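You operate a simulated robot arm through the tools that you are given. There is no shell and no other tool. Be economical: measure what you need, move in short steps, check, and stop when the job is done.

You run a simulated robot arm. Do the job below in one go: nothing can be reset, and whatever is moved stays where it is left.

Task
Raise bay C by two boards and keep the Film board on top.
Fine: from the rack the black board goes in, then the green mesh board; all other boards stay.

It is judged by the outcome, as a careful person would: the job done as asked, and still so three seconds after it is handed in. It fails if anything else is knocked over, pushed out of place, dropped, spilled or broken.

Robot
A 7-joint arm with a two-finger parallel gripper on a trunk, on a base that drives. Base frame: it is fixed to the floor where the robot stands at the start and does not move with it; the origin is under the middle of the robot, x ahead of it, y to its left, z up. Lengths are in mm, angles in rad, forces in N, time in s.
With the tool pointing down near the work surface it reaches from about 100 to 580 mm from the robot's upright axis, wherever it stands. Its first joint turns from -2.897 to 2.897 rad. Places, roughly: beige board [500, 1250, 500]; mesh board with a grey frame [500, 1750, 750]; mesh board with a purple frame [500, 1750, 250]; mesh board with a red frame [500, 1750, 500]; name board marked Foam [500, 1750, 500]; name board marked White paper [500, 1250, 500]; slot of bay B [500, 1200, 300]; slot of bay C [500, -100, 300]; teal board [500, 1250, 250]. Payload 1.57 kg.
Tool frame: the origin (TCP) lies between the finger pads and is the grasp point; the fingertips stand 30 mm ahead of it; z points along the fingers, y is the line along which they close. The gripper opens to 110 mm. The fingers are 24 mm wide and 12 mm thick; the gripper's body (48 by 112 mm) begins 78 mm behind the TCP.
Orientation is that of the tool frame in the base frame, as a unit quaternion [x, y, z, w]. With the fingers straight down and closing along the base's y, the tool's x points along the base's -x, its y along +y and its z along -z.

Tools
- The arm moves only by the tool step_arm. Its argument "rows" is a list of rows, each a list of 3 entries, a list of its own where there are three numbers: the shift along the tool's x, y, z in units of 30 mm (1.0 is 30 mm), then the turn, a rotation vector about the tool's x, y, z in units of 6 degrees (1.0 is 6 degrees), then the gripper command, from -1 (shut) to 1 (fully open), values between in proportion. In form: [[[x, y, z], [wx, wy, wz], hand], ...]. A call has 1 to 8 rows; each row shifts and turns the commanded pose from where the row before left it, along the tool's axes as they then stand. A call with a number of a shift or a turn outside -1 to 1 is refused whole. Rows are played at 5 a second. More than 50 mm and 0.15 rad between two rows, or a gripper value outside its range, and nothing of the call is played. Where a pose cannot be reached the arm comes as near as it can. A force on the tool above 40 N (or 10 N above the force at the start of the call, whichever is more), or a blocked arm, ends the call early, and 0.2 s more pass. Each finger travels about 45 mm/s and halts on what it meets, pressing with about 36 N; the grip force reading is that of the motor and also rises with nothing between the fingers. The clock runs only during rows and for 0.2 s after the last one: add rows that do not move to give the fingers time. The reply holds the time, the measured pose of the TCP, the force on the tool along the base axes, the opening and the grip force, in the units named above and with some noise, with the torque about the TCP (base axes, N m) and any sound that the robot's microphone picked up.
- Cameras (640 x 400 px; columns grow to the right, rows downward): "scene" is now at [19.8, 171.2, 1511.5]; the picture's right is [0.19, -0.98, 0.00], its down [-0.71, -0.14, -0.69] and it looks along [0.68, 0.13, -0.72] (base axes); focal length 261 px, centre (320, 200). "wrist" rides on the gripper at [70, 16, -141] in the tool frame; the picture's right is [-0.23, 0.97, 0.00], its down [-0.86, -0.20, -0.48] and it looks along [-0.47, -0.11, 0.88] (tool axes); focal length 222 px, centre (320, 200). There is no depth. A picture from a camera that has moved, and an enlarged one, comes with that camera's place and axes in the base frame and with its lens.
- camera(camera): a new picture of that camera. The clock stands still meanwhile.
- move_column(by): slides the trunk up (or, below 0, down) by that many mm; the arm and the scene camera ride with it, the base frame stays. It gives what a move gives, with no picture.
- steer(legs): drives the robot by 1 to 6 legs, each [ahead, turn to the left] in mm and rad, along the robot's own axes; the way and the turn of a leg run together, so that a leg with both is an arc; at most 1500 mm and 3.142 rad a leg. The arm and the cameras ride along, it lands a little off, and it stops where it bumps. It gives what a move gives.
- aim_head(pan, tilt): turns the head with the scene camera to pan (to the left, within 2.705 rad either way) and tilt (down, from -0.506 to 1.204), counted from straight ahead of the robot. It gives what a move gives.
- close_up(camera, box): a new picture of the part [left, top, right, bottom] of that camera's present view, enlarged. The clock stands still meanwhile.
- finish_job(): hands the job in; it is judged then, once.

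Work in short steps. Places have to be worked out from the pictures, the camera data and where the tool is seen: move nearer, look again, correct. Check each grasp and each placing, and mend what went wrong. You have 120 turns and 90 pictures in all, those below and enlarged ones among them. Open the gripper and draw the arm clear of the work before you hand the job in, unless the task says otherwise; then end with one line.

The tools are called after "Call:" by a JSON object that holds its "name" and its "arguments". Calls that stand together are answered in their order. step_arm: Moves the arm, as the interface text tells. Its arguments: {"type":"object","properties":{"rows":{"type":"array","items":{"type":"array"}}},"required":["rows"]} The other tools are called the same way: move_column (by) slides the trunk up or down; steer (legs) drives the base; aim_head (pan, tilt) turns the head that bears the scene camera; camera (camera) takes a picture; close_up (camera, box) takes an enlarged picture of a part of a camera's view; finish_job () hands the job in.

At the start:

```text
t: 0.0
tcp_pos: [391.4, -2.0, 1199.5]
orientation: [-0.001, 1.0, 0.0, 0.0]
wrist_force: [-0.4, -0.1, 0.6]
ft_torque: [0.03, -0.02, -0.01]
finger_gap: 109.9
gripper_force: 0.1
trunk travel left (down, up): [-450.0, 140.0]
robot x, y, heading: [0.2, -4.2, 0.0]
head pan, tilt: [0.188, 0.805]
```

scene: 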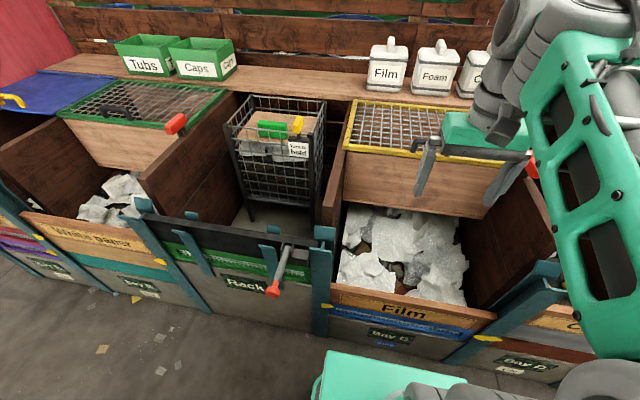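
wrist: 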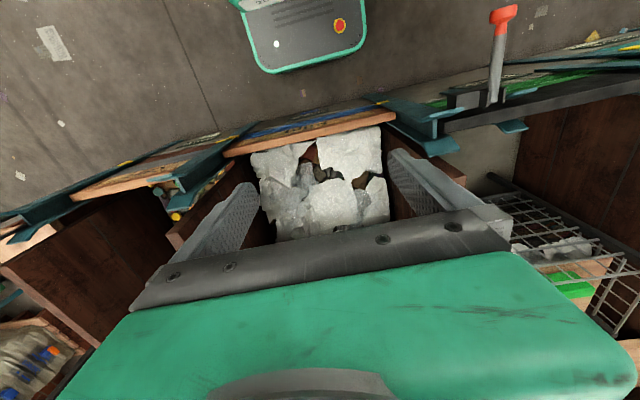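

The scene shows bay C with the Film board and a rack to its left with boards. I look closer at both.

Call:
{"name": "close_up", "arguments": {"camera": "scene", "box": [120, 190, 360, 340]}}

Call:
{"name": "close_up", "arguments": {"camera": "scene", "box": [300, 240, 540, 390]}}

```text
2.67 times, centred on (240, 265) of scene
camera zoom: at [19.8, 171.2, 1511.5], right [0.19, -0.98, 0.0], down [-0.71, -0.14, -0.69], along [0.68, 0.13, -0.72], focal length 696 px, centre (533, 27)
```

zoom: 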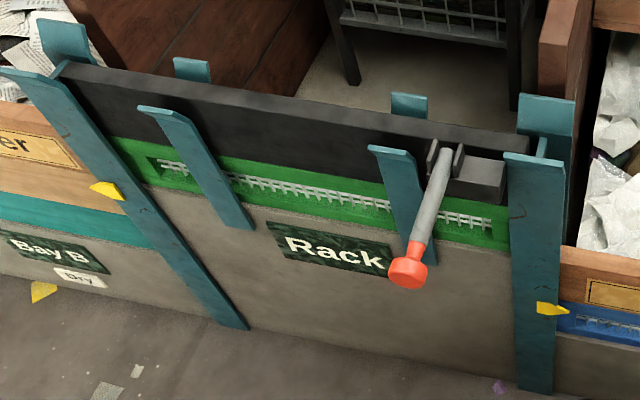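

```text
2.67 times, centred on (420, 315) of scene
camera zoom: at [19.8, 171.2, 1511.5], right [0.19, -0.98, 0.0], down [-0.71, -0.14, -0.69], along [0.68, 0.13, -0.72], focal length 696 px, centre (53, -107)
```

zoom: 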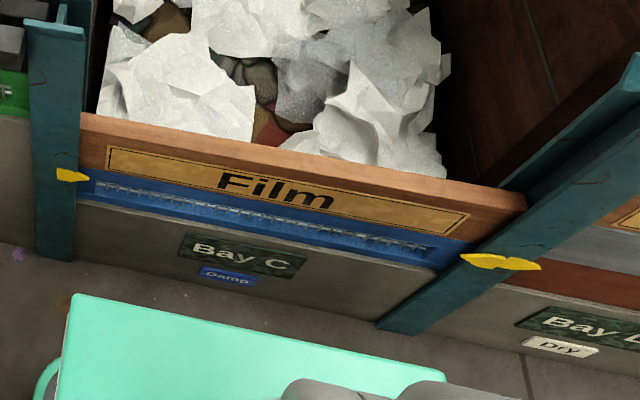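

The black item on the rack carries a lever with a red handle, maybe a clamp. I zoom in on it and on the left and right ends.

Call:
{"name": "close_up", "arguments": {"camera": "scene", "box": [240, 215, 352, 305]}}

Call:
{"name": "close_up", "arguments": {"camera": "wrist", "box": [360, 0, 640, 175]}}

```text
4.44 times, centred on (296, 260) of scene
camera zoom: at [19.8, 171.2, 1511.5], right [0.19, -0.98, 0.0], down [-0.71, -0.14, -0.69], along [0.68, 0.13, -0.72], focal length 1160 px, centre (427, -67)
```

zoom: 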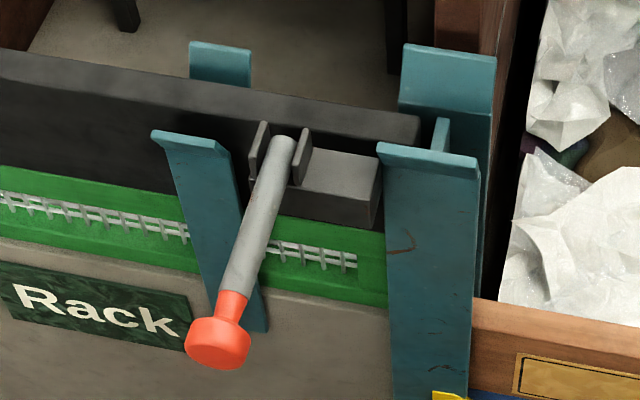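

```text
2.29 times, centred on (500, 88) of wrist
camera zoom: at [321.6, 12.4, 1340.8], right [0.23, 0.97, 0.0], down [0.86, -0.2, 0.48], along [0.47, -0.11, -0.88], focal length 508 px, centre (-91, 457)
```

zoom: 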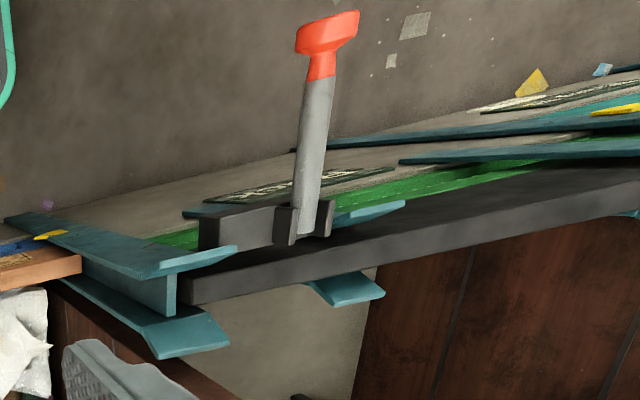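

Boards appear about 600 mm wide and tall-ish. I look right toward bay D and left at bays A/B to find a temporary spot for Film.

Call:
{"name": "aim_head", "arguments": {"pan": -0.7, "tilt": 0.8}}

Call:
{"name": "camera", "arguments": {"camera": "scene"}}

Call:
{"name": "aim_head", "arguments": {"pan": 0.9, "tilt": 0.7}}

Call:
{"name": "camera", "arguments": {"camera": "scene"}}

```text
t: 1.2
tcp_pos: [391.1, -1.3, 1198.8]
orientation: [0.0, 1.0, 0.001, 0.0]
wrist_force: [0.1, -0.1, -0.4]
ft_torque: [0.0, -0.02, -0.01]
finger_gap: 109.8
gripper_force: 0.1
trunk travel left (down, up): [-450.0, 140.0]
robot x, y, heading: [0.6, 2.0, 0.002]
head pan, tilt: [-0.7, 0.799]
```

```text
83 pictures are left
camera scene: at [2.5, 104.1, 1511.9], right [-0.64, -0.77, 0.0], down [-0.55, 0.46, -0.7], along [0.53, -0.45, -0.72], focal length 261 px, centre (320, 200)
```

scene: 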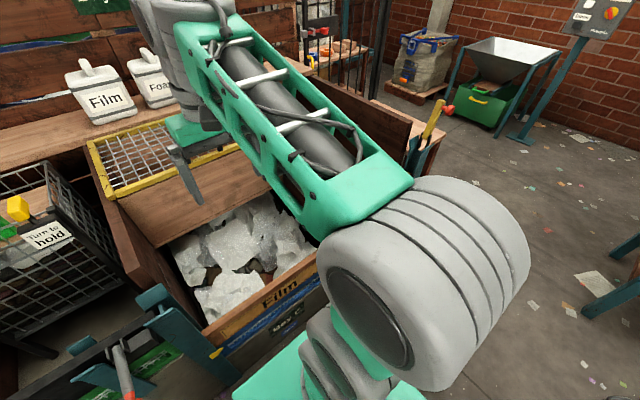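

```text
t: 2.9
tcp_pos: [391.2, -2.6, 1199.1]
orientation: [0.0, 1.0, 0.0, 0.0]
wrist_force: [1.2, 0.1, -0.6]
ft_torque: [0.03, -0.02, 0.02]
finger_gap: 110.2
gripper_force: 0.0
trunk travel left (down, up): [-450.0, 140.0]
robot x, y, heading: [0.9, 3.6, 0.001]
head pan, tilt: [0.901, 0.7]
```

```text
82 pictures are left
camera scene: at [-6.4, 222.6, 1520.1], right [0.78, -0.62, 0.0], down [-0.4, -0.5, -0.76], along [0.48, 0.6, -0.64], focal length 261 px, centre (320, 200)
```

scene: 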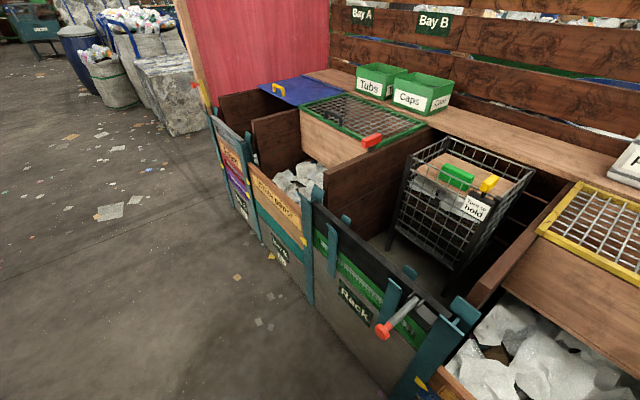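

A tag on the basket may be an instruction; I zoom in on it and on the lever.

Call:
{"name": "close_up", "arguments": {"camera": "scene", "box": [400, 140, 520, 230]}}

Call:
{"name": "close_up", "arguments": {"camera": "scene", "box": [350, 260, 490, 370]}}

```text
4.44 times, centred on (460, 185) of scene
camera zoom: at [-6.4, 222.6, 1520.1], right [0.78, -0.62, 0.0], down [-0.4, -0.5, -0.76], along [0.48, 0.6, -0.64], focal length 1160 px, centre (-302, 267)
```

zoom: 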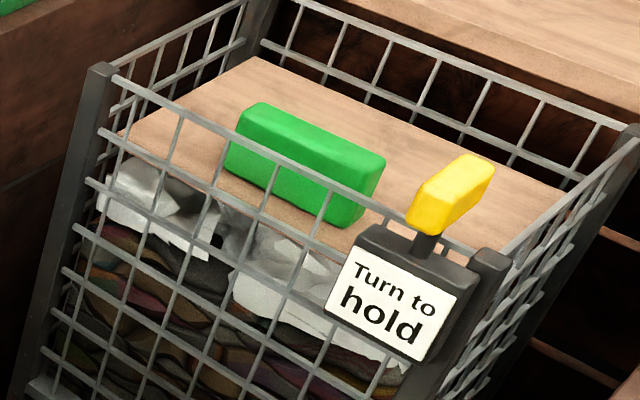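

```text
3.64 times, centred on (420, 315) of scene
camera zoom: at [-6.4, 222.6, 1520.1], right [0.78, -0.62, 0.0], down [-0.4, -0.5, -0.76], along [0.48, 0.6, -0.64], focal length 949 px, centre (-44, -218)
```

zoom: 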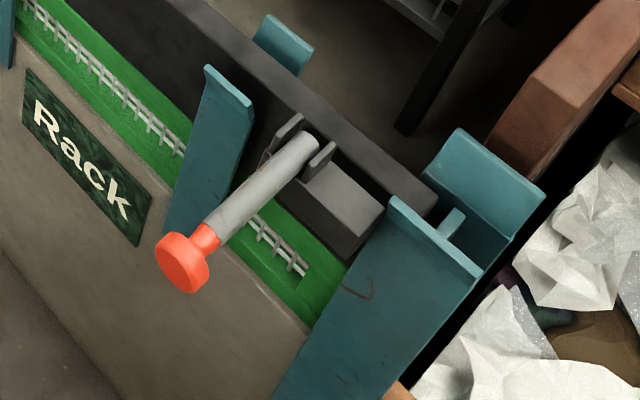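

The basket's tag is its own press, unrelated. I back off a bit and drive left to face the rack for a closer look at the lever.

Call:
{"name": "steer", "arguments": {"legs": [[-150, 0], [0, 1.571], [450, 0], [0, -1.571]]}}

Call:
{"name": "aim_head", "arguments": {"pan": -0.25, "tilt": 0.8}}

Call:
{"name": "camera", "arguments": {"camera": "scene"}}

Call:
{"name": "camera", "arguments": {"camera": "wrist"}}

```text
t: 14.2
tcp_pos: [246.7, 440.8, 1199.5]
orientation: [0.005, 1.0, 0.0, 0.0]
wrist_force: [-0.1, 0.6, -0.5]
ft_torque: [0.01, -0.02, 0.01]
finger_gap: 110.0
gripper_force: 0.0
trunk travel left (down, up): [-450.0, 140.0]
robot x, y, heading: [-142.4, 449.7, -0.01]
head pan, tilt: [0.901, 0.7]
```

```text
t: 15.5
tcp_pos: [247.2, 441.7, 1199.5]
orientation: [0.005, 1.0, -0.001, 0.0]
wrist_force: [0.3, 0.2, 0.4]
ft_torque: [0.02, 0.0, 0.02]
finger_gap: 109.9
gripper_force: 0.0
trunk travel left (down, up): [-450.0, 140.0]
robot x, y, heading: [-142.7, 447.3, -0.017]
head pan, tilt: [-0.25, 0.799]
```

```text
79 pictures are left
camera scene: at [-122.9, 584.9, 1511.9], right [-0.26, -0.97, 0.0], down [-0.69, 0.18, -0.7], along [0.67, -0.18, -0.72], focal length 261 px, centre (320, 200)
```

scene: 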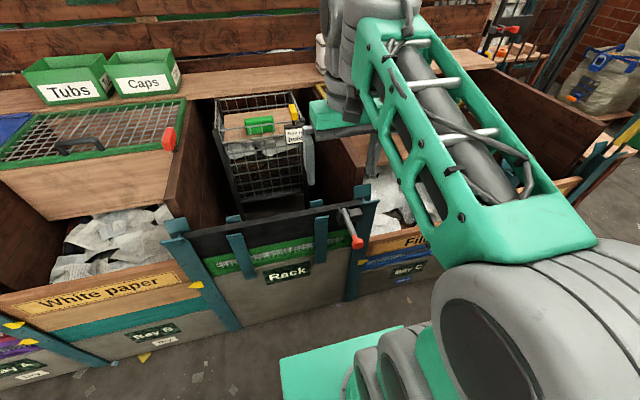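

```text
78 pictures are left
camera wrist: at [178.3, 457.8, 1340.7], right [0.24, 0.97, 0.0], down [0.85, -0.21, 0.48], along [0.46, -0.11, -0.88], focal length 222 px, centre (320, 200)
```

wrist: 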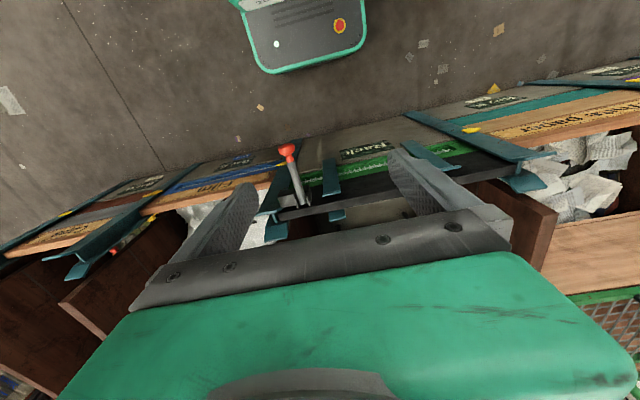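

The black board's top edge is around z≈860 at x≈445. I lower the trunk and shift right for a close wrist view of the lever.

Call:
{"name": "move_column", "arguments": {"by": -150}}

Call:
{"name": "step_arm", "arguments": {"rows": [[[0, -1, 0], [0, 0, 0], 1], [[0, -1, 0], [0, 0, 0], 1], [[0, -1, 0], [0, 0, 0], 1], [[0, -1, 0], [0, 0, 0], 1], [[0, -1, 0], [0, 0, 0], 1]]}}

Call:
{"name": "camera", "arguments": {"camera": "wrist"}}

```text
t: 17.3
tcp_pos: [247.0, 441.8, 1049.1]
orientation: [0.005, 1.0, -0.001, -0.001]
wrist_force: [-0.6, 0.2, 0.4]
ft_torque: [0.02, -0.02, 0.01]
finger_gap: 110.0
gripper_force: 0.0
trunk travel left (down, up): [-300.0, 290.0]
robot x, y, heading: [-140.3, 449.4, -0.013]
head pan, tilt: [-0.25, 0.799]
```

```text
t: 18.5
tcp_pos: [245.5, 292.1, 1049.2]
orientation: [0.005, 1.0, 0.0, 0.0]
wrist_force: [-0.7, -0.5, -0.1]
ft_torque: [-0.01, 0.03, 0.02]
finger_gap: 110.2
gripper_force: 0.2
trunk travel left (down, up): [-300.0, 290.0]
robot x, y, heading: [-147.1, 450.3, -0.01]
head pan, tilt: [-0.25, 0.799]
```

```text
77 pictures are left
camera wrist: at [176.3, 307.8, 1191.3], right [0.24, 0.97, 0.0], down [0.85, -0.21, 0.48], along [0.46, -0.11, -0.88], focal length 222 px, centre (320, 200)
```

wrist: 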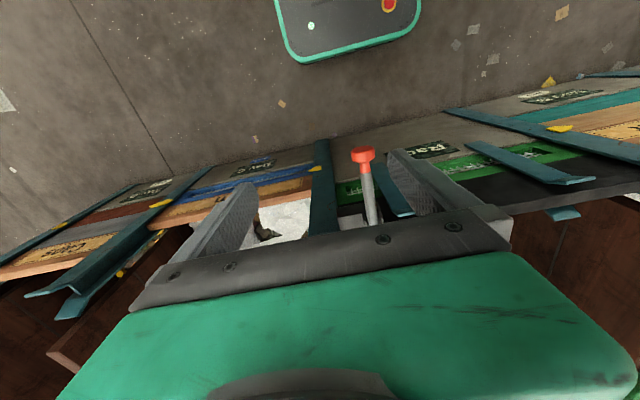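

The gripper hides it; I use the scene camera from here instead.

Call:
{"name": "aim_head", "arguments": {"pan": -0.3, "tilt": 0.7}}

Call:
{"name": "camera", "arguments": {"camera": "scene"}}

```text
t: 19.1
tcp_pos: [244.4, 293.0, 1049.6]
orientation: [0.004, 1.0, 0.0, 0.0]
wrist_force: [-0.1, 0.8, -0.3]
ft_torque: [-0.01, -0.03, -0.03]
finger_gap: 109.8
gripper_force: 0.1
trunk travel left (down, up): [-300.0, 290.0]
robot x, y, heading: [-138.8, 443.2, -0.011]
head pan, tilt: [-0.3, 0.7]
```

```text
76 pictures are left
camera scene: at [-120.0, 579.6, 1370.1], right [-0.31, -0.95, 0.0], down [-0.61, 0.2, -0.76], along [0.73, -0.23, -0.64], focal length 261 px, centre (320, 200)
```

scene: 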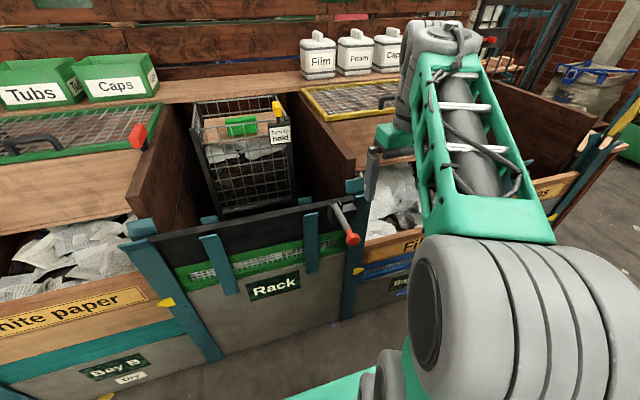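

Call:
{"name": "close_up", "arguments": {"camera": "scene", "box": [280, 170, 380, 250]}}

Call:
{"name": "close_up", "arguments": {"camera": "scene", "box": [110, 190, 380, 350]}}

```text
5.00 times, centred on (330, 210) of scene
camera zoom: at [-120.0, 579.6, 1370.1], right [-0.31, -0.95, 0.0], down [-0.61, 0.2, -0.76], along [0.73, -0.23, -0.64], focal length 1305 px, centre (270, 150)
```

zoom: 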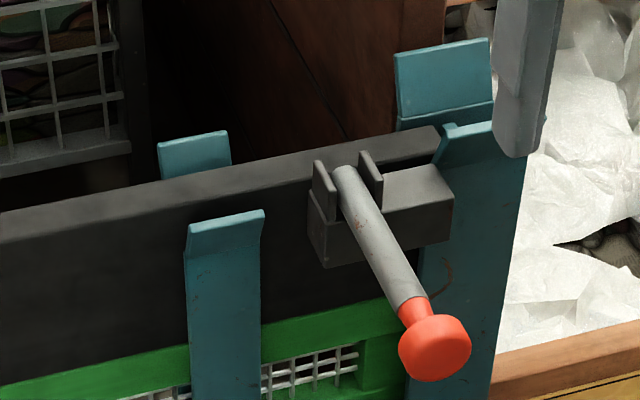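

```text
2.37 times, centred on (245, 270) of scene
camera zoom: at [-120.0, 579.6, 1370.1], right [-0.31, -0.95, 0.0], down [-0.61, 0.2, -0.76], along [0.73, -0.23, -0.64], focal length 618 px, centre (498, 34)
```

zoom: 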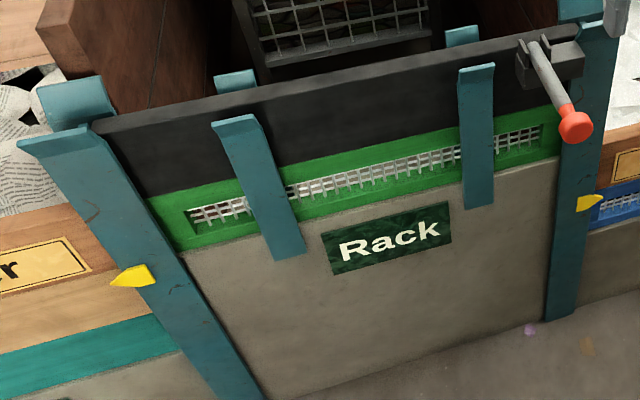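

The lever pivots on a block fixed to the post in front of the board, sticking outward, so it probably isn't over the board. Plan: park Film temporarily on top of bay D's stack, so I drive to between C and D and look.

Call:
{"name": "steer", "arguments": {"legs": [[0, -1.56], [885, 0], [0, 1.571]]}}

Call:
{"name": "move_column", "arguments": {"by": 290}}

Call:
{"name": "aim_head", "arguments": {"pan": -0.2, "tilt": 0.85}}

Call:
{"name": "camera", "arguments": {"camera": "scene"}}

Call:
{"name": "aim_head", "arguments": {"pan": 0.6, "tilt": 0.85}}

Call:
{"name": "camera", "arguments": {"camera": "scene"}}

```text
t: 31.5
tcp_pos: [242.3, -578.0, 1049.3]
orientation: [-0.002, 1.0, 0.0, 0.0]
wrist_force: [0.1, -0.4, -0.4]
ft_torque: [0.0, 0.0, 0.0]
finger_gap: 110.0
gripper_force: 0.0
trunk travel left (down, up): [-300.0, 290.0]
robot x, y, heading: [-145.6, -428.4, 0.005]
head pan, tilt: [-0.3, 0.7]
```

```text
t: 34.4
tcp_pos: [242.8, -578.9, 1339.6]
orientation: [-0.003, 1.0, 0.0, 0.001]
wrist_force: [0.3, -0.7, 0.6]
ft_torque: [-0.04, -0.01, -0.02]
finger_gap: 109.9
gripper_force: 0.0
trunk travel left (down, up): [-590.0, 0.0]
robot x, y, heading: [-149.6, -426.5, 0.005]
head pan, tilt: [-0.3, 0.7]
```

```text
t: 35.1
tcp_pos: [242.7, -578.3, 1339.7]
orientation: [-0.004, 1.0, 0.0, 0.001]
wrist_force: [0.0, 0.1, 0.7]
ft_torque: [0.04, 0.03, -0.02]
finger_gap: 110.2
gripper_force: 0.0
trunk travel left (down, up): [-590.0, 0.0]
robot x, y, heading: [-151.6, -430.9, 0.007]
head pan, tilt: [-0.201, 0.85]
```

```text
73 pictures are left
camera scene: at [-132.6, -288.1, 1647.9], right [-0.19, -0.98, 0.0], down [-0.74, 0.15, -0.66], along [0.65, -0.13, -0.75], focal length 261 px, centre (320, 200)
```

scene: 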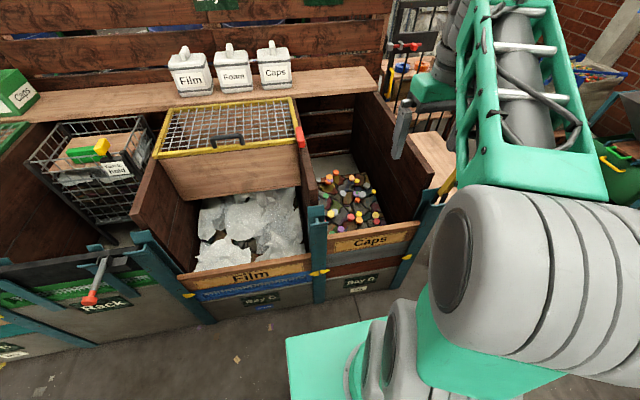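

```text
t: 36.2
tcp_pos: [242.0, -579.3, 1339.3]
orientation: [-0.004, 1.0, 0.0, 0.0]
wrist_force: [0.0, 0.0, 0.2]
ft_torque: [0.01, -0.01, 0.0]
finger_gap: 110.1
gripper_force: 0.1
trunk travel left (down, up): [-590.0, 0.0]
robot x, y, heading: [-148.1, -428.3, 0.009]
head pan, tilt: [0.6, 0.85]
```

```text
72 pictures are left
camera scene: at [-145.1, -228.5, 1647.8], right [0.57, -0.82, 0.0], down [-0.62, -0.43, -0.66], along [0.54, 0.38, -0.75], focal length 261 px, centre (320, 200)
```

scene: 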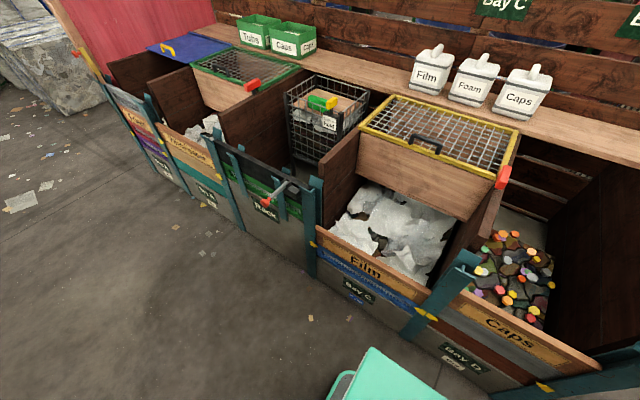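

Bay D is too narrow (~430 mm vs ~600 for C, rack and B), so Film will be parked on top of bay B's stack. I drive to between C and the rack (y≈240), where the arm reaches both.

Call:
{"name": "steer", "arguments": {"legs": [[0, 1.56], [668, 0], [0, -1.571], [155, 0]]}}

Call:
{"name": "aim_head", "arguments": {"pan": -0.3, "tilt": 0.9}}

Call:
{"name": "camera", "arguments": {"camera": "scene"}}

```text
t: 48.5
tcp_pos: [400.9, 91.7, 1340.1]
orientation: [-0.002, 1.0, 0.001, -0.002]
wrist_force: [0.7, -0.1, 0.8]
ft_torque: [0.01, 0.02, 0.0]
finger_gap: 109.9
gripper_force: 0.1
trunk travel left (down, up): [-590.0, 0.0]
robot x, y, heading: [9.6, 242.7, 0.002]
head pan, tilt: [0.6, 0.85]
```

```text
t: 49.7
tcp_pos: [400.1, 90.1, 1339.7]
orientation: [-0.002, 1.0, -0.001, 0.001]
wrist_force: [0.0, -0.4, -0.5]
ft_torque: [0.0, 0.01, -0.02]
finger_gap: 110.1
gripper_force: 0.1
trunk travel left (down, up): [-590.0, 0.0]
robot x, y, heading: [9.3, 243.8, 0.004]
head pan, tilt: [-0.3, 0.901]
```

```text
71 pictures are left
camera scene: at [21.1, 375.2, 1643.9], right [-0.29, -0.96, 0.0], down [-0.75, 0.23, -0.62], along [0.59, -0.18, -0.78], focal length 261 px, centre (320, 200)
```

scene: 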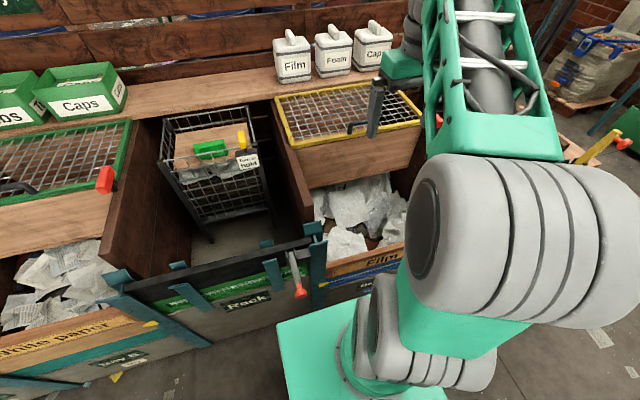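

I turn the gripper by 90° so that it closes along x, still well above everything.

Call:
{"name": "step_arm", "arguments": {"rows": [[[0, 0, 0], [0, 0, 1], 1], [[0, 0, 0], [0, 0, 1], 1], [[0, 0, 0], [0, 0, 1], 1], [[0, 0, 0], [0, 0, 1], 1], [[0, 0, 0], [0, 0, 1], 1], [[0, 0, 0], [0, 0, 1], 1], [[0, 0, 0], [0, 0, 1], 1], [[0, 0, 0], [0, 0, 1], 1]]}}

Call:
{"name": "step_arm", "arguments": {"rows": [[[0, 0, 0], [0, 0, 1], 1], [[0, 0, 0], [0, 0, 1], 1], [[0, 0, 0], [0, 0, 1], 1], [[0, 0, 0], [0, 0, 1], 1], [[0, 0, 0], [0, 0, 1], 1], [[0, 0, 0], [0, 0, 1], 1], [[0, 0, 0], [0, 0, 1], 1], [[0, 0, 0], [0, 0, 0], 1]]}}

```text
t: 51.5
tcp_pos: [400.0, 90.8, 1338.8]
orientation: [0.406, 0.914, 0.0, -0.001]
wrist_force: [0.2, 0.1, -0.5]
ft_torque: [0.01, 0.0, -0.02]
finger_gap: 110.1
gripper_force: 0.1
trunk travel left (down, up): [-590.0, 0.0]
robot x, y, heading: [9.6, 237.3, 0.005]
head pan, tilt: [-0.3, 0.901]
```

```text
t: 53.3
tcp_pos: [400.0, 90.6, 1338.7]
orientation: [0.706, 0.708, 0.0, 0.0]
wrist_force: [-0.1, -0.4, -0.8]
ft_torque: [0.0, -0.03, 0.02]
finger_gap: 110.3
gripper_force: 0.0
trunk travel left (down, up): [-590.0, 0.0]
robot x, y, heading: [11.1, 241.4, 0.006]
head pan, tilt: [-0.3, 0.901]
```

Tool x is now base +y, tool y is base +x. I move over the middle of the Film board.

Call:
{"name": "step_arm", "arguments": {"rows": [[[-1, 0.3, 0], [0, 0, 0], 1], [[-1, 0.3, 0], [0, 0, 0], 1], [[-1, 0.3, 0], [0, 0, 0], 1], [[-1, 0.3, 0], [0, 0, 0], 1], [[-1, 0.3, 0], [0, 0, 0], 1], [[-1, 0, 0], [0, 0, 0], 1], [[0, 0, 0], [0, 0, 0], 1]]}}

Call:
{"name": "move_column", "arguments": {"by": -350}}

Call:
{"name": "camera", "arguments": {"camera": "wrist"}}

Call:
{"name": "aim_head", "arguments": {"pan": -0.75, "tilt": 0.8}}

Call:
{"name": "camera", "arguments": {"camera": "scene"}}

```text
t: 54.9
tcp_pos: [444.3, -89.4, 1341.1]
orientation: [0.706, 0.709, 0.0, 0.0]
wrist_force: [-0.2, 0.0, 0.6]
ft_torque: [0.0, 0.01, -0.02]
finger_gap: 110.2
gripper_force: 0.1
trunk travel left (down, up): [-590.0, 0.0]
robot x, y, heading: [8.6, 239.4, 0.004]
head pan, tilt: [-0.3, 0.901]
```

```text
t: 58.4
tcp_pos: [445.3, -88.7, 990.3]
orientation: [0.706, 0.708, -0.001, 0.0]
wrist_force: [-0.1, -0.1, 0.2]
ft_torque: [0.01, 0.01, 0.0]
finger_gap: 110.1
gripper_force: 0.0
trunk travel left (down, up): [-240.0, 350.0]
robot x, y, heading: [3.3, 244.3, 0.004]
head pan, tilt: [-0.3, 0.901]
```

```text
70 pictures are left
camera wrist: at [461.6, -20.6, 1132.2], right [0.97, -0.22, 0.0], down [-0.2, -0.86, 0.48], along [-0.11, -0.47, -0.88], focal length 222 px, centre (320, 200)
```

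wrist: 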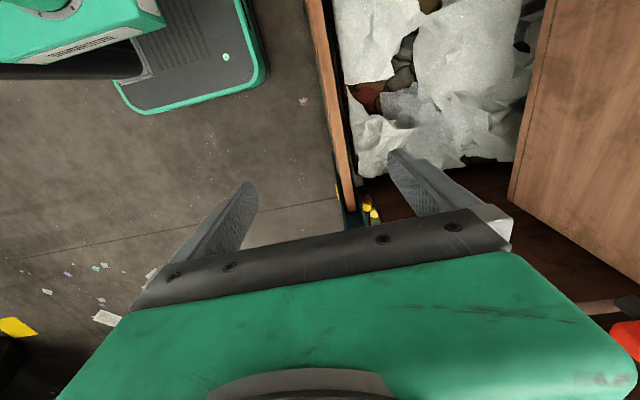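

```text
t: 59.2
tcp_pos: [445.1, -89.9, 991.5]
orientation: [0.706, 0.708, 0.001, 0.001]
wrist_force: [0.2, 0.0, 0.2]
ft_torque: [0.01, -0.02, -0.01]
finger_gap: 110.0
gripper_force: 0.1
trunk travel left (down, up): [-240.0, 350.0]
robot x, y, heading: [7.8, 242.5, 0.001]
head pan, tilt: [-0.75, 0.799]
```

```text
69 pictures are left
camera scene: at [8.2, 342.3, 1301.8], right [-0.68, -0.73, 0.0], down [-0.53, 0.49, -0.7], along [0.51, -0.47, -0.72], focal length 261 px, centre (320, 200)
```

scene: 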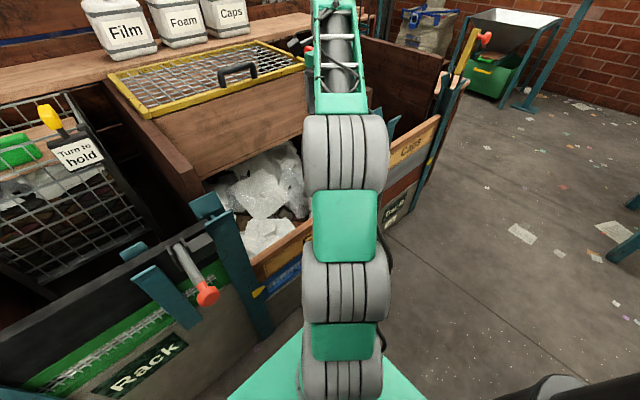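

The board's top edge runs under the right half of the gap; I zoom to measure its x.

Call:
{"name": "close_up", "arguments": {"camera": "wrist", "box": [270, 0, 430, 100]}}

Call:
{"name": "close_up", "arguments": {"camera": "wrist", "box": [270, 120, 430, 220]}}

```text
4.00 times, centred on (350, 50) of wrist
camera zoom: at [461.6, -20.6, 1132.2], right [0.97, -0.22, 0.0], down [-0.2, -0.86, 0.48], along [-0.11, -0.47, -0.88], focal length 888 px, centre (200, 800)
```

zoom: 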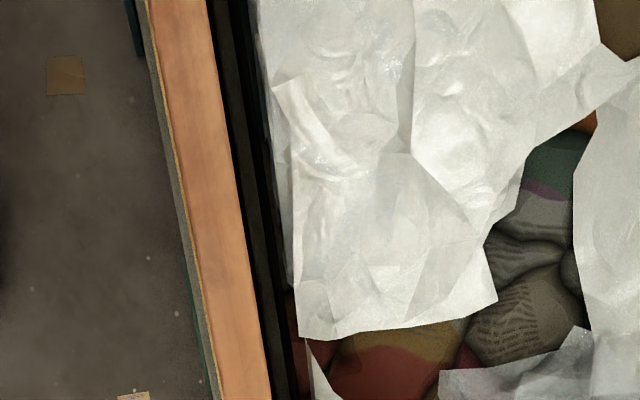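

```text
4.00 times, centred on (350, 170) of wrist
camera zoom: at [461.6, -20.6, 1132.2], right [0.97, -0.22, 0.0], down [-0.2, -0.86, 0.48], along [-0.11, -0.47, -0.88], focal length 888 px, centre (200, 320)
```

zoom: 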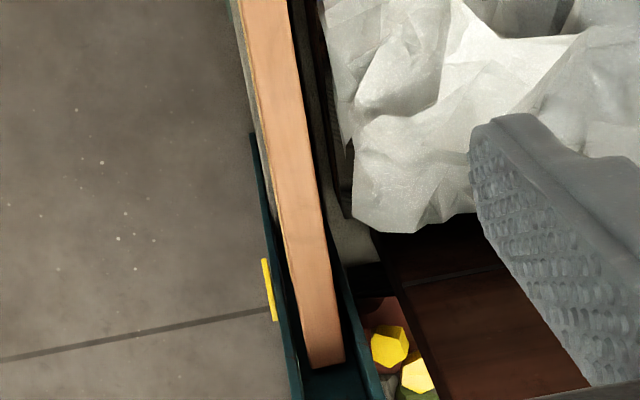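

Film board: centre x≈474, about 25 mm thick, top z≈590, y from about −363 to +205. I centre over it, narrow the fingers to ~45 mm and lower the trunk.

Call:
{"name": "step_arm", "arguments": {"rows": [[[0.3, 0.5, 0], [0, 0, 0], 0.3], [[0, 0.5, 0], [0, 0, 0], -0.1], [[0, 0, 0], [0, 0, 0], -0.18], [[0, 0, 0], [0, 0, 0], -0.18]]}}

Call:
{"name": "move_column", "arguments": {"by": -230}}

Call:
{"name": "camera", "arguments": {"camera": "wrist"}}

Call:
{"name": "camera", "arguments": {"camera": "scene"}}

```text
t: 60.2
tcp_pos: [475.2, -78.8, 990.1]
orientation: [0.706, 0.708, 0.0, -0.001]
wrist_force: [-1.1, -0.1, 0.1]
ft_torque: [0.0, 0.0, -0.02]
finger_gap: 45.2
gripper_force: 0.0
trunk travel left (down, up): [-240.0, 350.0]
robot x, y, heading: [10.4, 242.9, 0.008]
head pan, tilt: [-0.75, 0.799]
```

```text
t: 62.7
tcp_pos: [475.3, -79.0, 760.9]
orientation: [0.706, 0.709, 0.0, 0.0]
wrist_force: [0.6, 0.1, -0.6]
ft_torque: [-0.02, 0.03, 0.0]
finger_gap: 44.8
gripper_force: 0.1
trunk travel left (down, up): [-10.0, 580.0]
robot x, y, heading: [15.0, 239.2, 0.001]
head pan, tilt: [-0.75, 0.799]
```

```text
66 pictures are left
camera wrist: at [491.7, -11.0, 902.2], right [0.97, -0.22, 0.0], down [-0.2, -0.86, 0.48], along [-0.11, -0.47, -0.88], focal length 222 px, centre (320, 200)
```

wrist: 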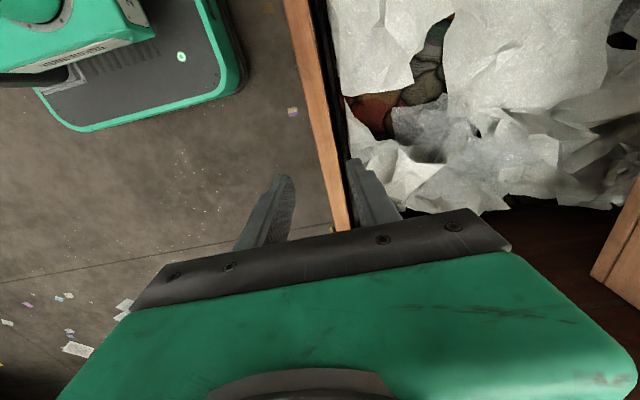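

```text
65 pictures are left
camera scene: at [8.1, 342.3, 1071.9], right [-0.68, -0.73, 0.0], down [-0.53, 0.49, -0.7], along [0.51, -0.47, -0.72], focal length 261 px, centre (320, 200)
```

scene: 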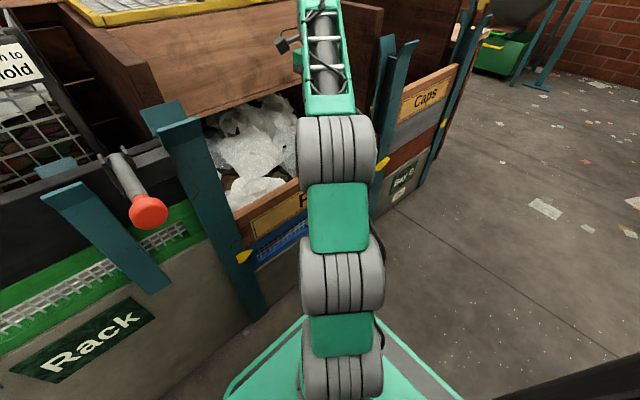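

I zoom on the fingers and board edge to refine x.

Call:
{"name": "close_up", "arguments": {"camera": "wrist", "box": [240, 80, 432, 230]}}

```text
2.67 times, centred on (336, 155) of wrist
camera zoom: at [491.7, -11.0, 902.2], right [0.97, -0.22, 0.0], down [-0.2, -0.86, 0.48], along [-0.11, -0.47, -0.88], focal length 592 px, centre (277, 320)
```

zoom: 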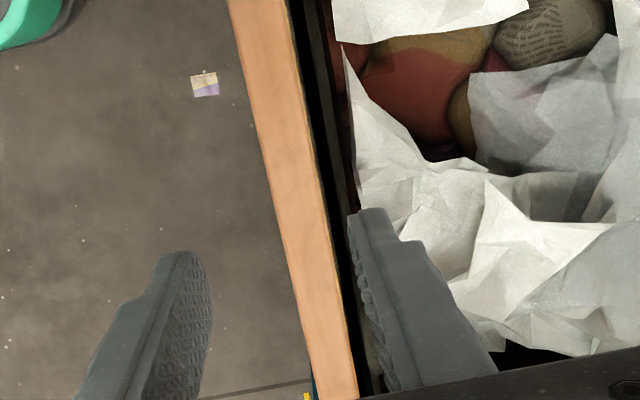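

Board centre x≈476, consistent. I descend 110 mm and check.

Call:
{"name": "step_arm", "arguments": {"rows": [[[0, 0, 1], [0, 0, 0], -0.18], [[0, 0, 1], [0, 0, 0], -0.18], [[0, 0, 1], [0, 0, 0], -0.18], [[0, 0, 0.8], [0, 0, 0], -0.18], [[0, 0, 0], [0, 0, 0], -0.18]]}}

Call:
{"name": "close_up", "arguments": {"camera": "wrist", "box": [240, 80, 432, 230]}}

Call:
{"name": "camera", "arguments": {"camera": "scene"}}

```text
t: 63.9
tcp_pos: [476.0, -78.1, 644.3]
orientation: [0.706, 0.708, 0.0, 0.001]
wrist_force: [-0.2, 0.0, 0.1]
ft_torque: [-0.02, 0.0, -0.02]
finger_gap: 45.2
gripper_force: 0.0
trunk travel left (down, up): [-10.0, 580.0]
robot x, y, heading: [7.0, 242.7, -0.001]
head pan, tilt: [-0.75, 0.799]
```

```text
2.67 times, centred on (336, 155) of wrist
camera zoom: at [492.2, -10.7, 787.4], right [0.97, -0.22, 0.0], down [-0.2, -0.86, 0.48], along [-0.11, -0.47, -0.88], focal length 592 px, centre (277, 320)
```

zoom: 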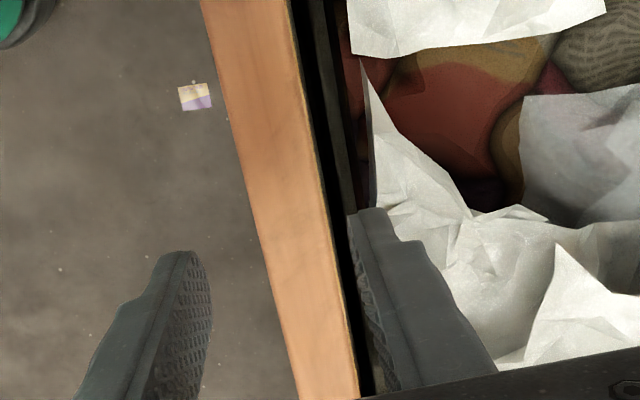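

```text
62 pictures are left
camera scene: at [8.1, 342.3, 1071.9], right [-0.68, -0.73, 0.0], down [-0.53, 0.49, -0.7], along [0.51, -0.47, -0.72], focal length 261 px, centre (320, 200)
```

scene: 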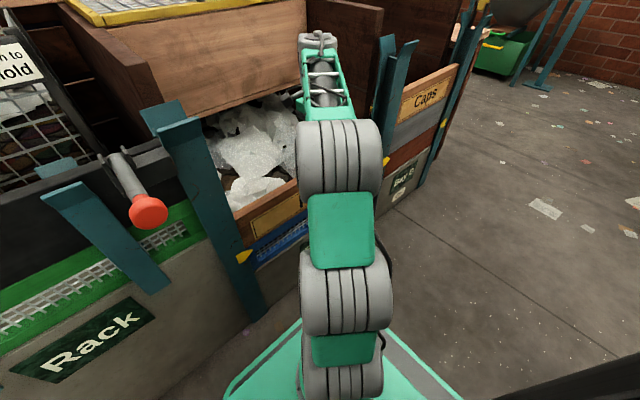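

Top edge ≈ z 596, centre x≈479. I shift 3 mm and go down to straddle the edge with the fingers at 38 mm.

Call:
{"name": "step_arm", "arguments": {"rows": [[[0, 0.1, 0], [0, 0, 0], -0.31], [[0, 0, 0.8], [0, 0, 0], -0.31], [[0, 0, 0.7], [0, 0, 0], -0.31], [[0, 0, 0.7], [0, 0, 0], -0.31], [[0, 0, 0], [0, 0, 0], -0.31]]}}

Call:
{"name": "camera", "arguments": {"camera": "wrist"}}

```text
t: 65.1
tcp_pos: [477.7, -80.2, 580.6]
orientation: [0.706, 0.708, 0.0, 0.0]
wrist_force: [-0.6, 1.1, 0.3]
ft_torque: [0.05, -0.01, 0.0]
finger_gap: 38.0
gripper_force: 0.1
trunk travel left (down, up): [-10.0, 580.0]
robot x, y, heading: [10.8, 240.9, 0.004]
head pan, tilt: [-0.75, 0.799]
```

```text
61 pictures are left
camera wrist: at [494.4, -10.9, 721.6], right [0.97, -0.22, 0.0], down [-0.2, -0.86, 0.48], along [-0.11, -0.47, -0.88], focal length 222 px, centre (320, 200)
```

wrist: 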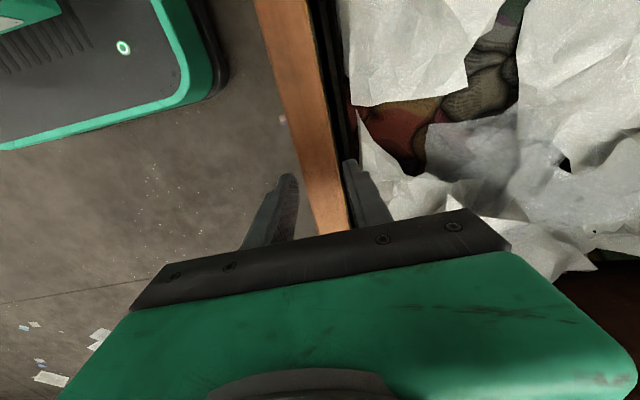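

The board's edge lies between the fingers. I close.

Call:
{"name": "step_arm", "arguments": {"rows": [[[0, 0, 0], [0, 0, 0], -1], [[0, 0, 0], [0, 0, 0], -1], [[0, 0, 0], [0, 0, 0], -1], [[0, 0, 0], [0, 0, 0], -1]]}}

```text
t: 66.1
tcp_pos: [478.1, -79.5, 579.6]
orientation: [0.705, 0.709, 0.0, 0.0]
wrist_force: [1.6, 1.2, 0.4]
ft_torque: [-0.02, -0.14, -0.8]
finger_gap: 27.9
gripper_force: 36.1
trunk travel left (down, up): [-10.0, 580.0]
robot x, y, heading: [9.0, 239.1, 0.005]
head pan, tilt: [-0.75, 0.799]
```

Gripped at 27.9 mm. I lift 60 mm slowly and watch forces.

Call:
{"name": "step_arm", "arguments": {"rows": [[[0, 0, -0.5], [0, 0, 0], -1], [[0, 0, -0.5], [0, 0, 0], -1], [[0, 0, -0.5], [0, 0, 0], -1], [[0, 0, -0.5], [0, 0, 0], -1], [[0, 0, 0], [0, 0, 0], -1]]}}

Call:
{"name": "camera", "arguments": {"camera": "scene"}}

Call:
{"name": "camera", "arguments": {"camera": "wrist"}}

```text
t: 67.3
tcp_pos: [478.9, -79.8, 638.8]
orientation: [0.706, 0.708, 0.0, 0.0]
wrist_force: [0.7, -0.9, -11.8]
ft_torque: [-0.03, 0.0, 0.02]
finger_gap: 28.0
gripper_force: 35.9
trunk travel left (down, up): [-10.0, 580.0]
robot x, y, heading: [11.2, 244.0, 0.004]
head pan, tilt: [-0.75, 0.799]
```

```text
60 pictures are left
camera scene: at [8.6, 341.9, 1071.9], right [-0.68, -0.73, 0.0], down [-0.53, 0.49, -0.7], along [0.51, -0.47, -0.72], focal length 261 px, centre (320, 200)
```

scene: 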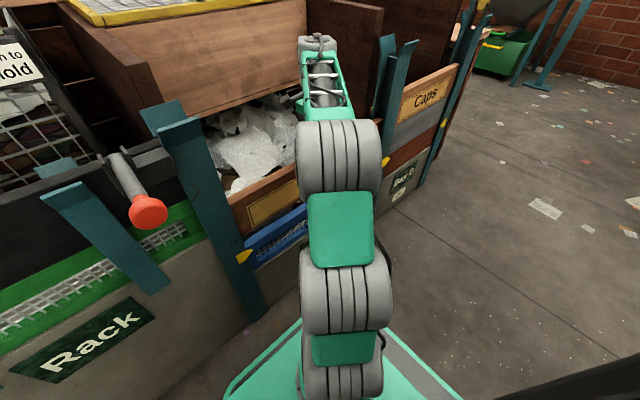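

```text
59 pictures are left
camera wrist: at [494.9, -11.6, 781.7], right [0.97, -0.22, 0.0], down [-0.2, -0.86, 0.48], along [-0.11, -0.47, -0.88], focal length 222 px, centre (320, 200)
```

wrist: 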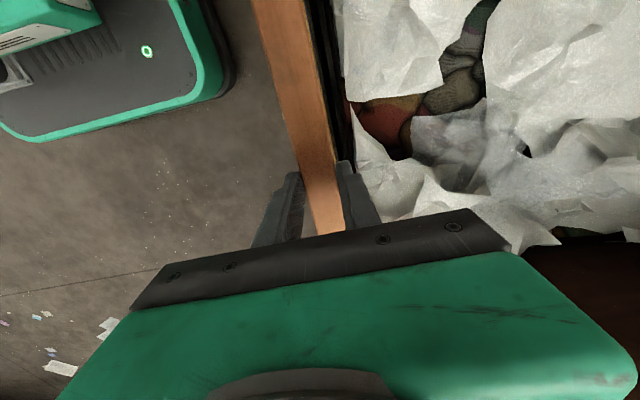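

Film is free (≈1.2 kg, no torque, so centred). I raise it well above the posts.

Call:
{"name": "move_column", "arguments": {"by": 200}}

Call:
{"name": "move_column", "arguments": {"by": 300}}

Call:
{"name": "camera", "arguments": {"camera": "scene"}}

Call:
{"name": "camera", "arguments": {"camera": "wrist"}}

```text
t: 69.4
tcp_pos: [479.2, -79.6, 838.7]
orientation: [0.705, 0.709, 0.0, 0.0]
wrist_force: [0.0, -0.2, -11.3]
ft_torque: [-0.06, -0.02, -0.01]
finger_gap: 27.9
gripper_force: 36.3
trunk travel left (down, up): [-210.0, 380.0]
robot x, y, heading: [7.2, 243.7, 0.003]
head pan, tilt: [-0.75, 0.799]
```

```text
t: 72.4
tcp_pos: [478.2, -79.3, 1140.1]
orientation: [0.706, 0.708, 0.0, 0.0]
wrist_force: [0.8, 0.5, -11.5]
ft_torque: [-0.04, 0.05, -0.02]
finger_gap: 27.4
gripper_force: 35.7
trunk travel left (down, up): [-510.0, 80.0]
robot x, y, heading: [6.8, 241.5, 0.002]
head pan, tilt: [-0.75, 0.799]
```

```text
58 pictures are left
camera scene: at [8.9, 341.7, 1571.8], right [-0.68, -0.73, 0.0], down [-0.53, 0.49, -0.7], along [0.51, -0.47, -0.72], focal length 261 px, centre (320, 200)
```

scene: 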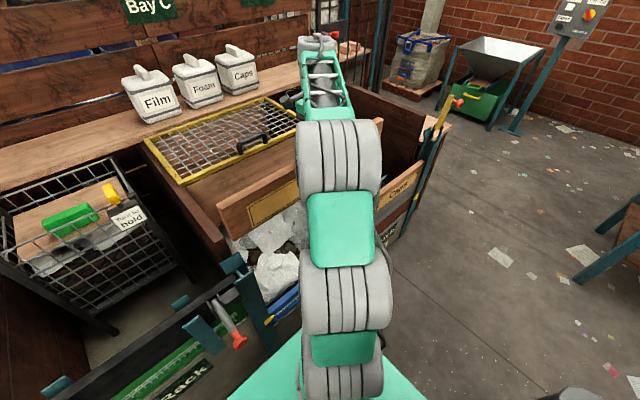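

```text
57 pictures are left
camera wrist: at [495.3, -11.8, 1281.4], right [0.97, -0.22, 0.0], down [-0.2, -0.86, 0.48], along [-0.11, -0.47, -0.88], focal length 222 px, centre (320, 200)
```

wrist: 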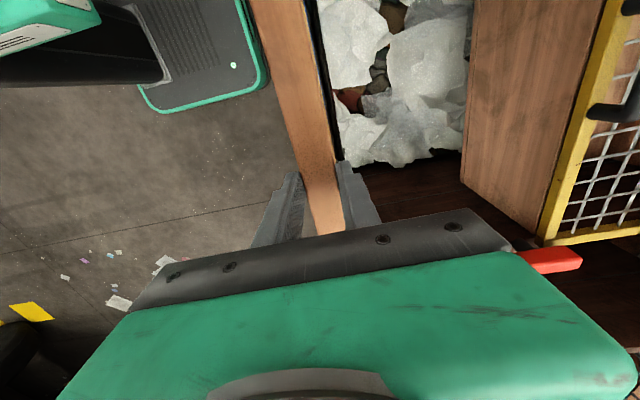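

Film is well clear. I bring it in front of the robot's middle before driving.

Call:
{"name": "step_arm", "arguments": {"rows": [[[1, -0.35, 0], [0, 0, 0], -1], [[1, -0.35, 0], [0, 0, 0], -1], [[1, -0.35, 0], [0, 0, 0], -1], [[1, -0.35, 0], [0, 0, 0], -1], [[1, -0.35, 0], [0, 0, 0], -1], [[1, -0.35, 0], [0, 0, 0], -1], [[1, -0.35, 0], [0, 0, 0], -1], [[1, -0.35, 0], [0, 0, 0], -1]]}}

Call:
{"name": "step_arm", "arguments": {"rows": [[[1, 0, 0], [0, 0, 0], -1], [[1, 0, 0], [0, 0, 0], -1], [[0.7, 0, 0], [0, 0, 0], -1], [[0, 0, 0], [0, 0, 0], -1]]}}

Call:
{"name": "steer", "arguments": {"legs": [[-150, 0], [0, 1.571], [930, 0], [0, -1.571]]}}

Call:
{"name": "aim_head", "arguments": {"pan": 0.1, "tilt": 0.8}}

Call:
{"name": "camera", "arguments": {"camera": "scene"}}

```text
t: 74.2
tcp_pos: [394.9, 160.5, 1141.0]
orientation: [0.706, 0.708, -0.001, -0.001]
wrist_force: [-0.5, -0.7, -11.5]
ft_torque: [-0.05, -0.04, 0.01]
finger_gap: 28.0
gripper_force: 36.0
trunk travel left (down, up): [-510.0, 80.0]
robot x, y, heading: [8.4, 241.5, 0.002]
head pan, tilt: [-0.75, 0.799]
```

```text
t: 75.2
tcp_pos: [392.8, 240.3, 1139.5]
orientation: [0.706, 0.708, 0.0, -0.001]
wrist_force: [0.2, 0.0, -10.9]
ft_torque: [-0.05, 0.01, -0.03]
finger_gap: 27.8
gripper_force: 35.5
trunk travel left (down, up): [-510.0, 80.0]
robot x, y, heading: [6.4, 244.4, 0.009]
head pan, tilt: [-0.75, 0.799]
```

```text
t: 88.7
tcp_pos: [243.3, 1171.7, 1140.4]
orientation: [0.706, 0.709, 0.0, 0.0]
wrist_force: [-0.3, 1.0, 0.1]
ft_torque: [0.01, 0.04, 0.03]
finger_gap: 0.0
gripper_force: 21.3
trunk travel left (down, up): [-510.0, 80.0]
robot x, y, heading: [-135.8, 1171.1, 0.004]
head pan, tilt: [-0.75, 0.799]
```

```text
t: 89.9
tcp_pos: [244.5, 1172.4, 1140.4]
orientation: [0.705, 0.709, 0.0, 0.0]
wrist_force: [0.3, -0.1, -0.2]
ft_torque: [0.02, 0.03, 0.01]
finger_gap: 0.2
gripper_force: 21.8
trunk travel left (down, up): [-510.0, 80.0]
robot x, y, heading: [-138.7, 1172.0, 0.007]
head pan, tilt: [0.099, 0.799]
```

```text
56 pictures are left
camera scene: at [-120.1, 1336.7, 1571.9], right [0.1, -0.99, 0.0], down [-0.71, -0.07, -0.7], along [0.69, 0.07, -0.72], focal length 261 px, centre (320, 200)
```

scene: 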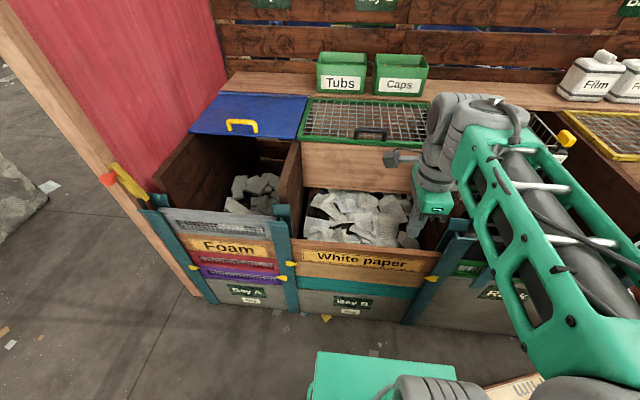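

The gripper is empty: Film slipped out during the drive. Something board-like shows at the bottom of the picture; I look down for it.

Call:
{"name": "aim_head", "arguments": {"pan": -0.4, "tilt": 1.2}}

Call:
{"name": "camera", "arguments": {"camera": "scene"}}

Call:
{"name": "aim_head", "arguments": {"pan": -1.4, "tilt": 1.0}}

Call:
{"name": "camera", "arguments": {"camera": "scene"}}

```text
t: 90.8
tcp_pos: [243.2, 1173.6, 1140.4]
orientation: [0.705, 0.709, -0.001, 0.0]
wrist_force: [0.3, -0.5, 0.3]
ft_torque: [-0.02, 0.01, -0.01]
finger_gap: 0.1
gripper_force: 21.3
trunk travel left (down, up): [-510.0, 80.0]
robot x, y, heading: [-139.7, 1173.0, 0.009]
head pan, tilt: [-0.4, 1.201]
```

```text
55 pictures are left
camera scene: at [-148.6, 1306.8, 1544.2], right [-0.38, -0.92, 0.0], down [-0.86, 0.36, -0.36], along [0.34, -0.14, -0.93], focal length 261 px, centre (320, 200)
```

scene: 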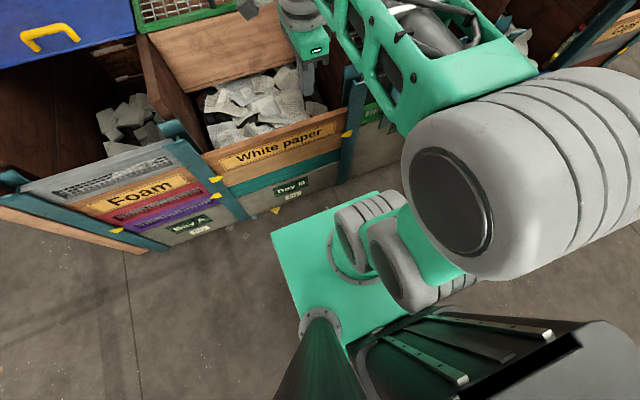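

```text
t: 92.1
tcp_pos: [243.8, 1172.8, 1140.7]
orientation: [0.705, 0.709, 0.0, -0.001]
wrist_force: [-0.8, 0.0, -0.3]
ft_torque: [0.01, 0.03, -0.03]
finger_gap: 0.2
gripper_force: 21.4
trunk travel left (down, up): [-510.0, 80.0]
robot x, y, heading: [-139.0, 1176.8, 0.006]
head pan, tilt: [-1.4, 1.0]
```

```text
54 pictures are left
camera scene: at [-188.0, 1259.7, 1556.7], right [-0.98, -0.18, 0.0], down [-0.15, 0.83, -0.54], along [0.1, -0.53, -0.84], focal length 261 px, centre (320, 200)
```

scene: 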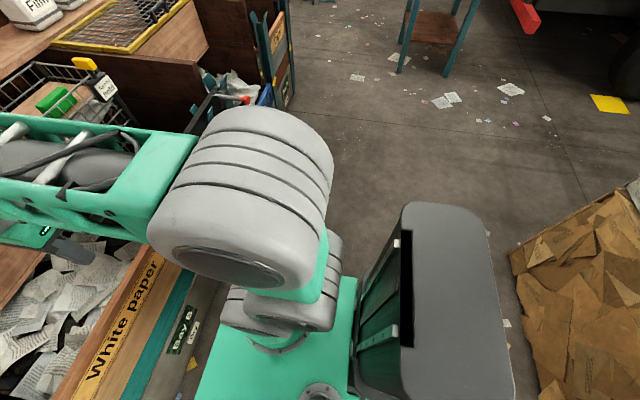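

Back-projecting that earlier glimpse puts Film on the floor around (200, 415). I turn in place to face that way and look before driving anywhere.

Call:
{"name": "steer", "arguments": {"legs": [[0, -1.571]]}}

Call:
{"name": "aim_head", "arguments": {"pan": 0.35, "tilt": 0.95}}

Call:
{"name": "camera", "arguments": {"camera": "scene"}}

```text
t: 96.3
tcp_pos: [-138.8, 788.5, 1139.9]
orientation: [1.0, 0.006, 0.0, 0.0]
wrist_force: [-0.4, -0.3, -0.9]
ft_torque: [0.01, 0.01, -0.01]
finger_gap: 0.0
gripper_force: 20.9
trunk travel left (down, up): [-510.0, 80.0]
robot x, y, heading: [-141.5, 1171.8, -1.562]
head pan, tilt: [-1.4, 1.0]
```

```text
t: 98.1
tcp_pos: [-139.4, 787.8, 1142.0]
orientation: [1.0, 0.005, 0.001, 0.0]
wrist_force: [-1.0, -0.8, 0.2]
ft_torque: [-0.03, -0.01, 0.03]
finger_gap: 0.0
gripper_force: 20.9
trunk travel left (down, up): [-510.0, 80.0]
robot x, y, heading: [-140.4, 1168.3, -1.566]
head pan, tilt: [0.351, 0.949]
```

```text
53 pictures are left
camera scene: at [40.3, 1167.5, 1560.3], right [-0.94, -0.35, 0.0], down [-0.29, 0.76, -0.58], along [0.21, -0.54, -0.81], focal length 261 px, centre (320, 200)
```

scene: 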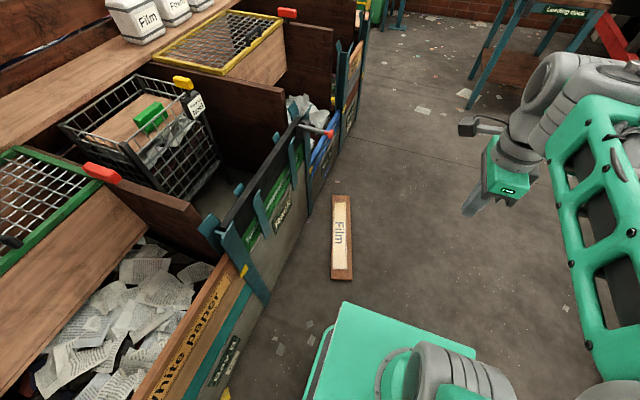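

Film lies flat, label up, between the robot and the rack, centred near (205, 370). I zoom to measure its width, since the gripper opens to 110 mm.

Call:
{"name": "close_up", "arguments": {"camera": "scene", "box": [290, 185, 390, 290]}}

```text
3.81 times, centred on (340, 238) of scene
camera zoom: at [40.3, 1167.5, 1560.3], right [-0.94, -0.35, 0.0], down [-0.29, 0.76, -0.58], along [0.21, -0.54, -0.81], focal length 994 px, centre (244, 57)
```

zoom: 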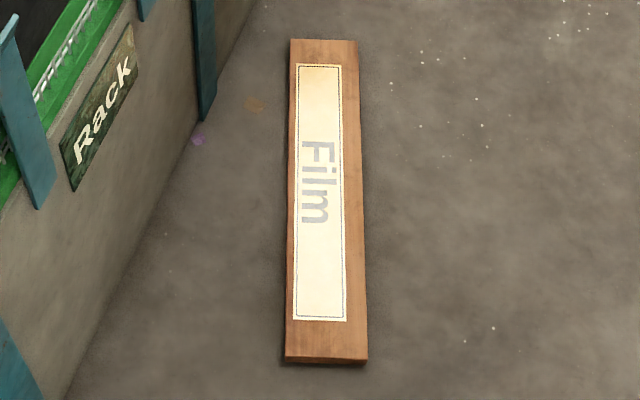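

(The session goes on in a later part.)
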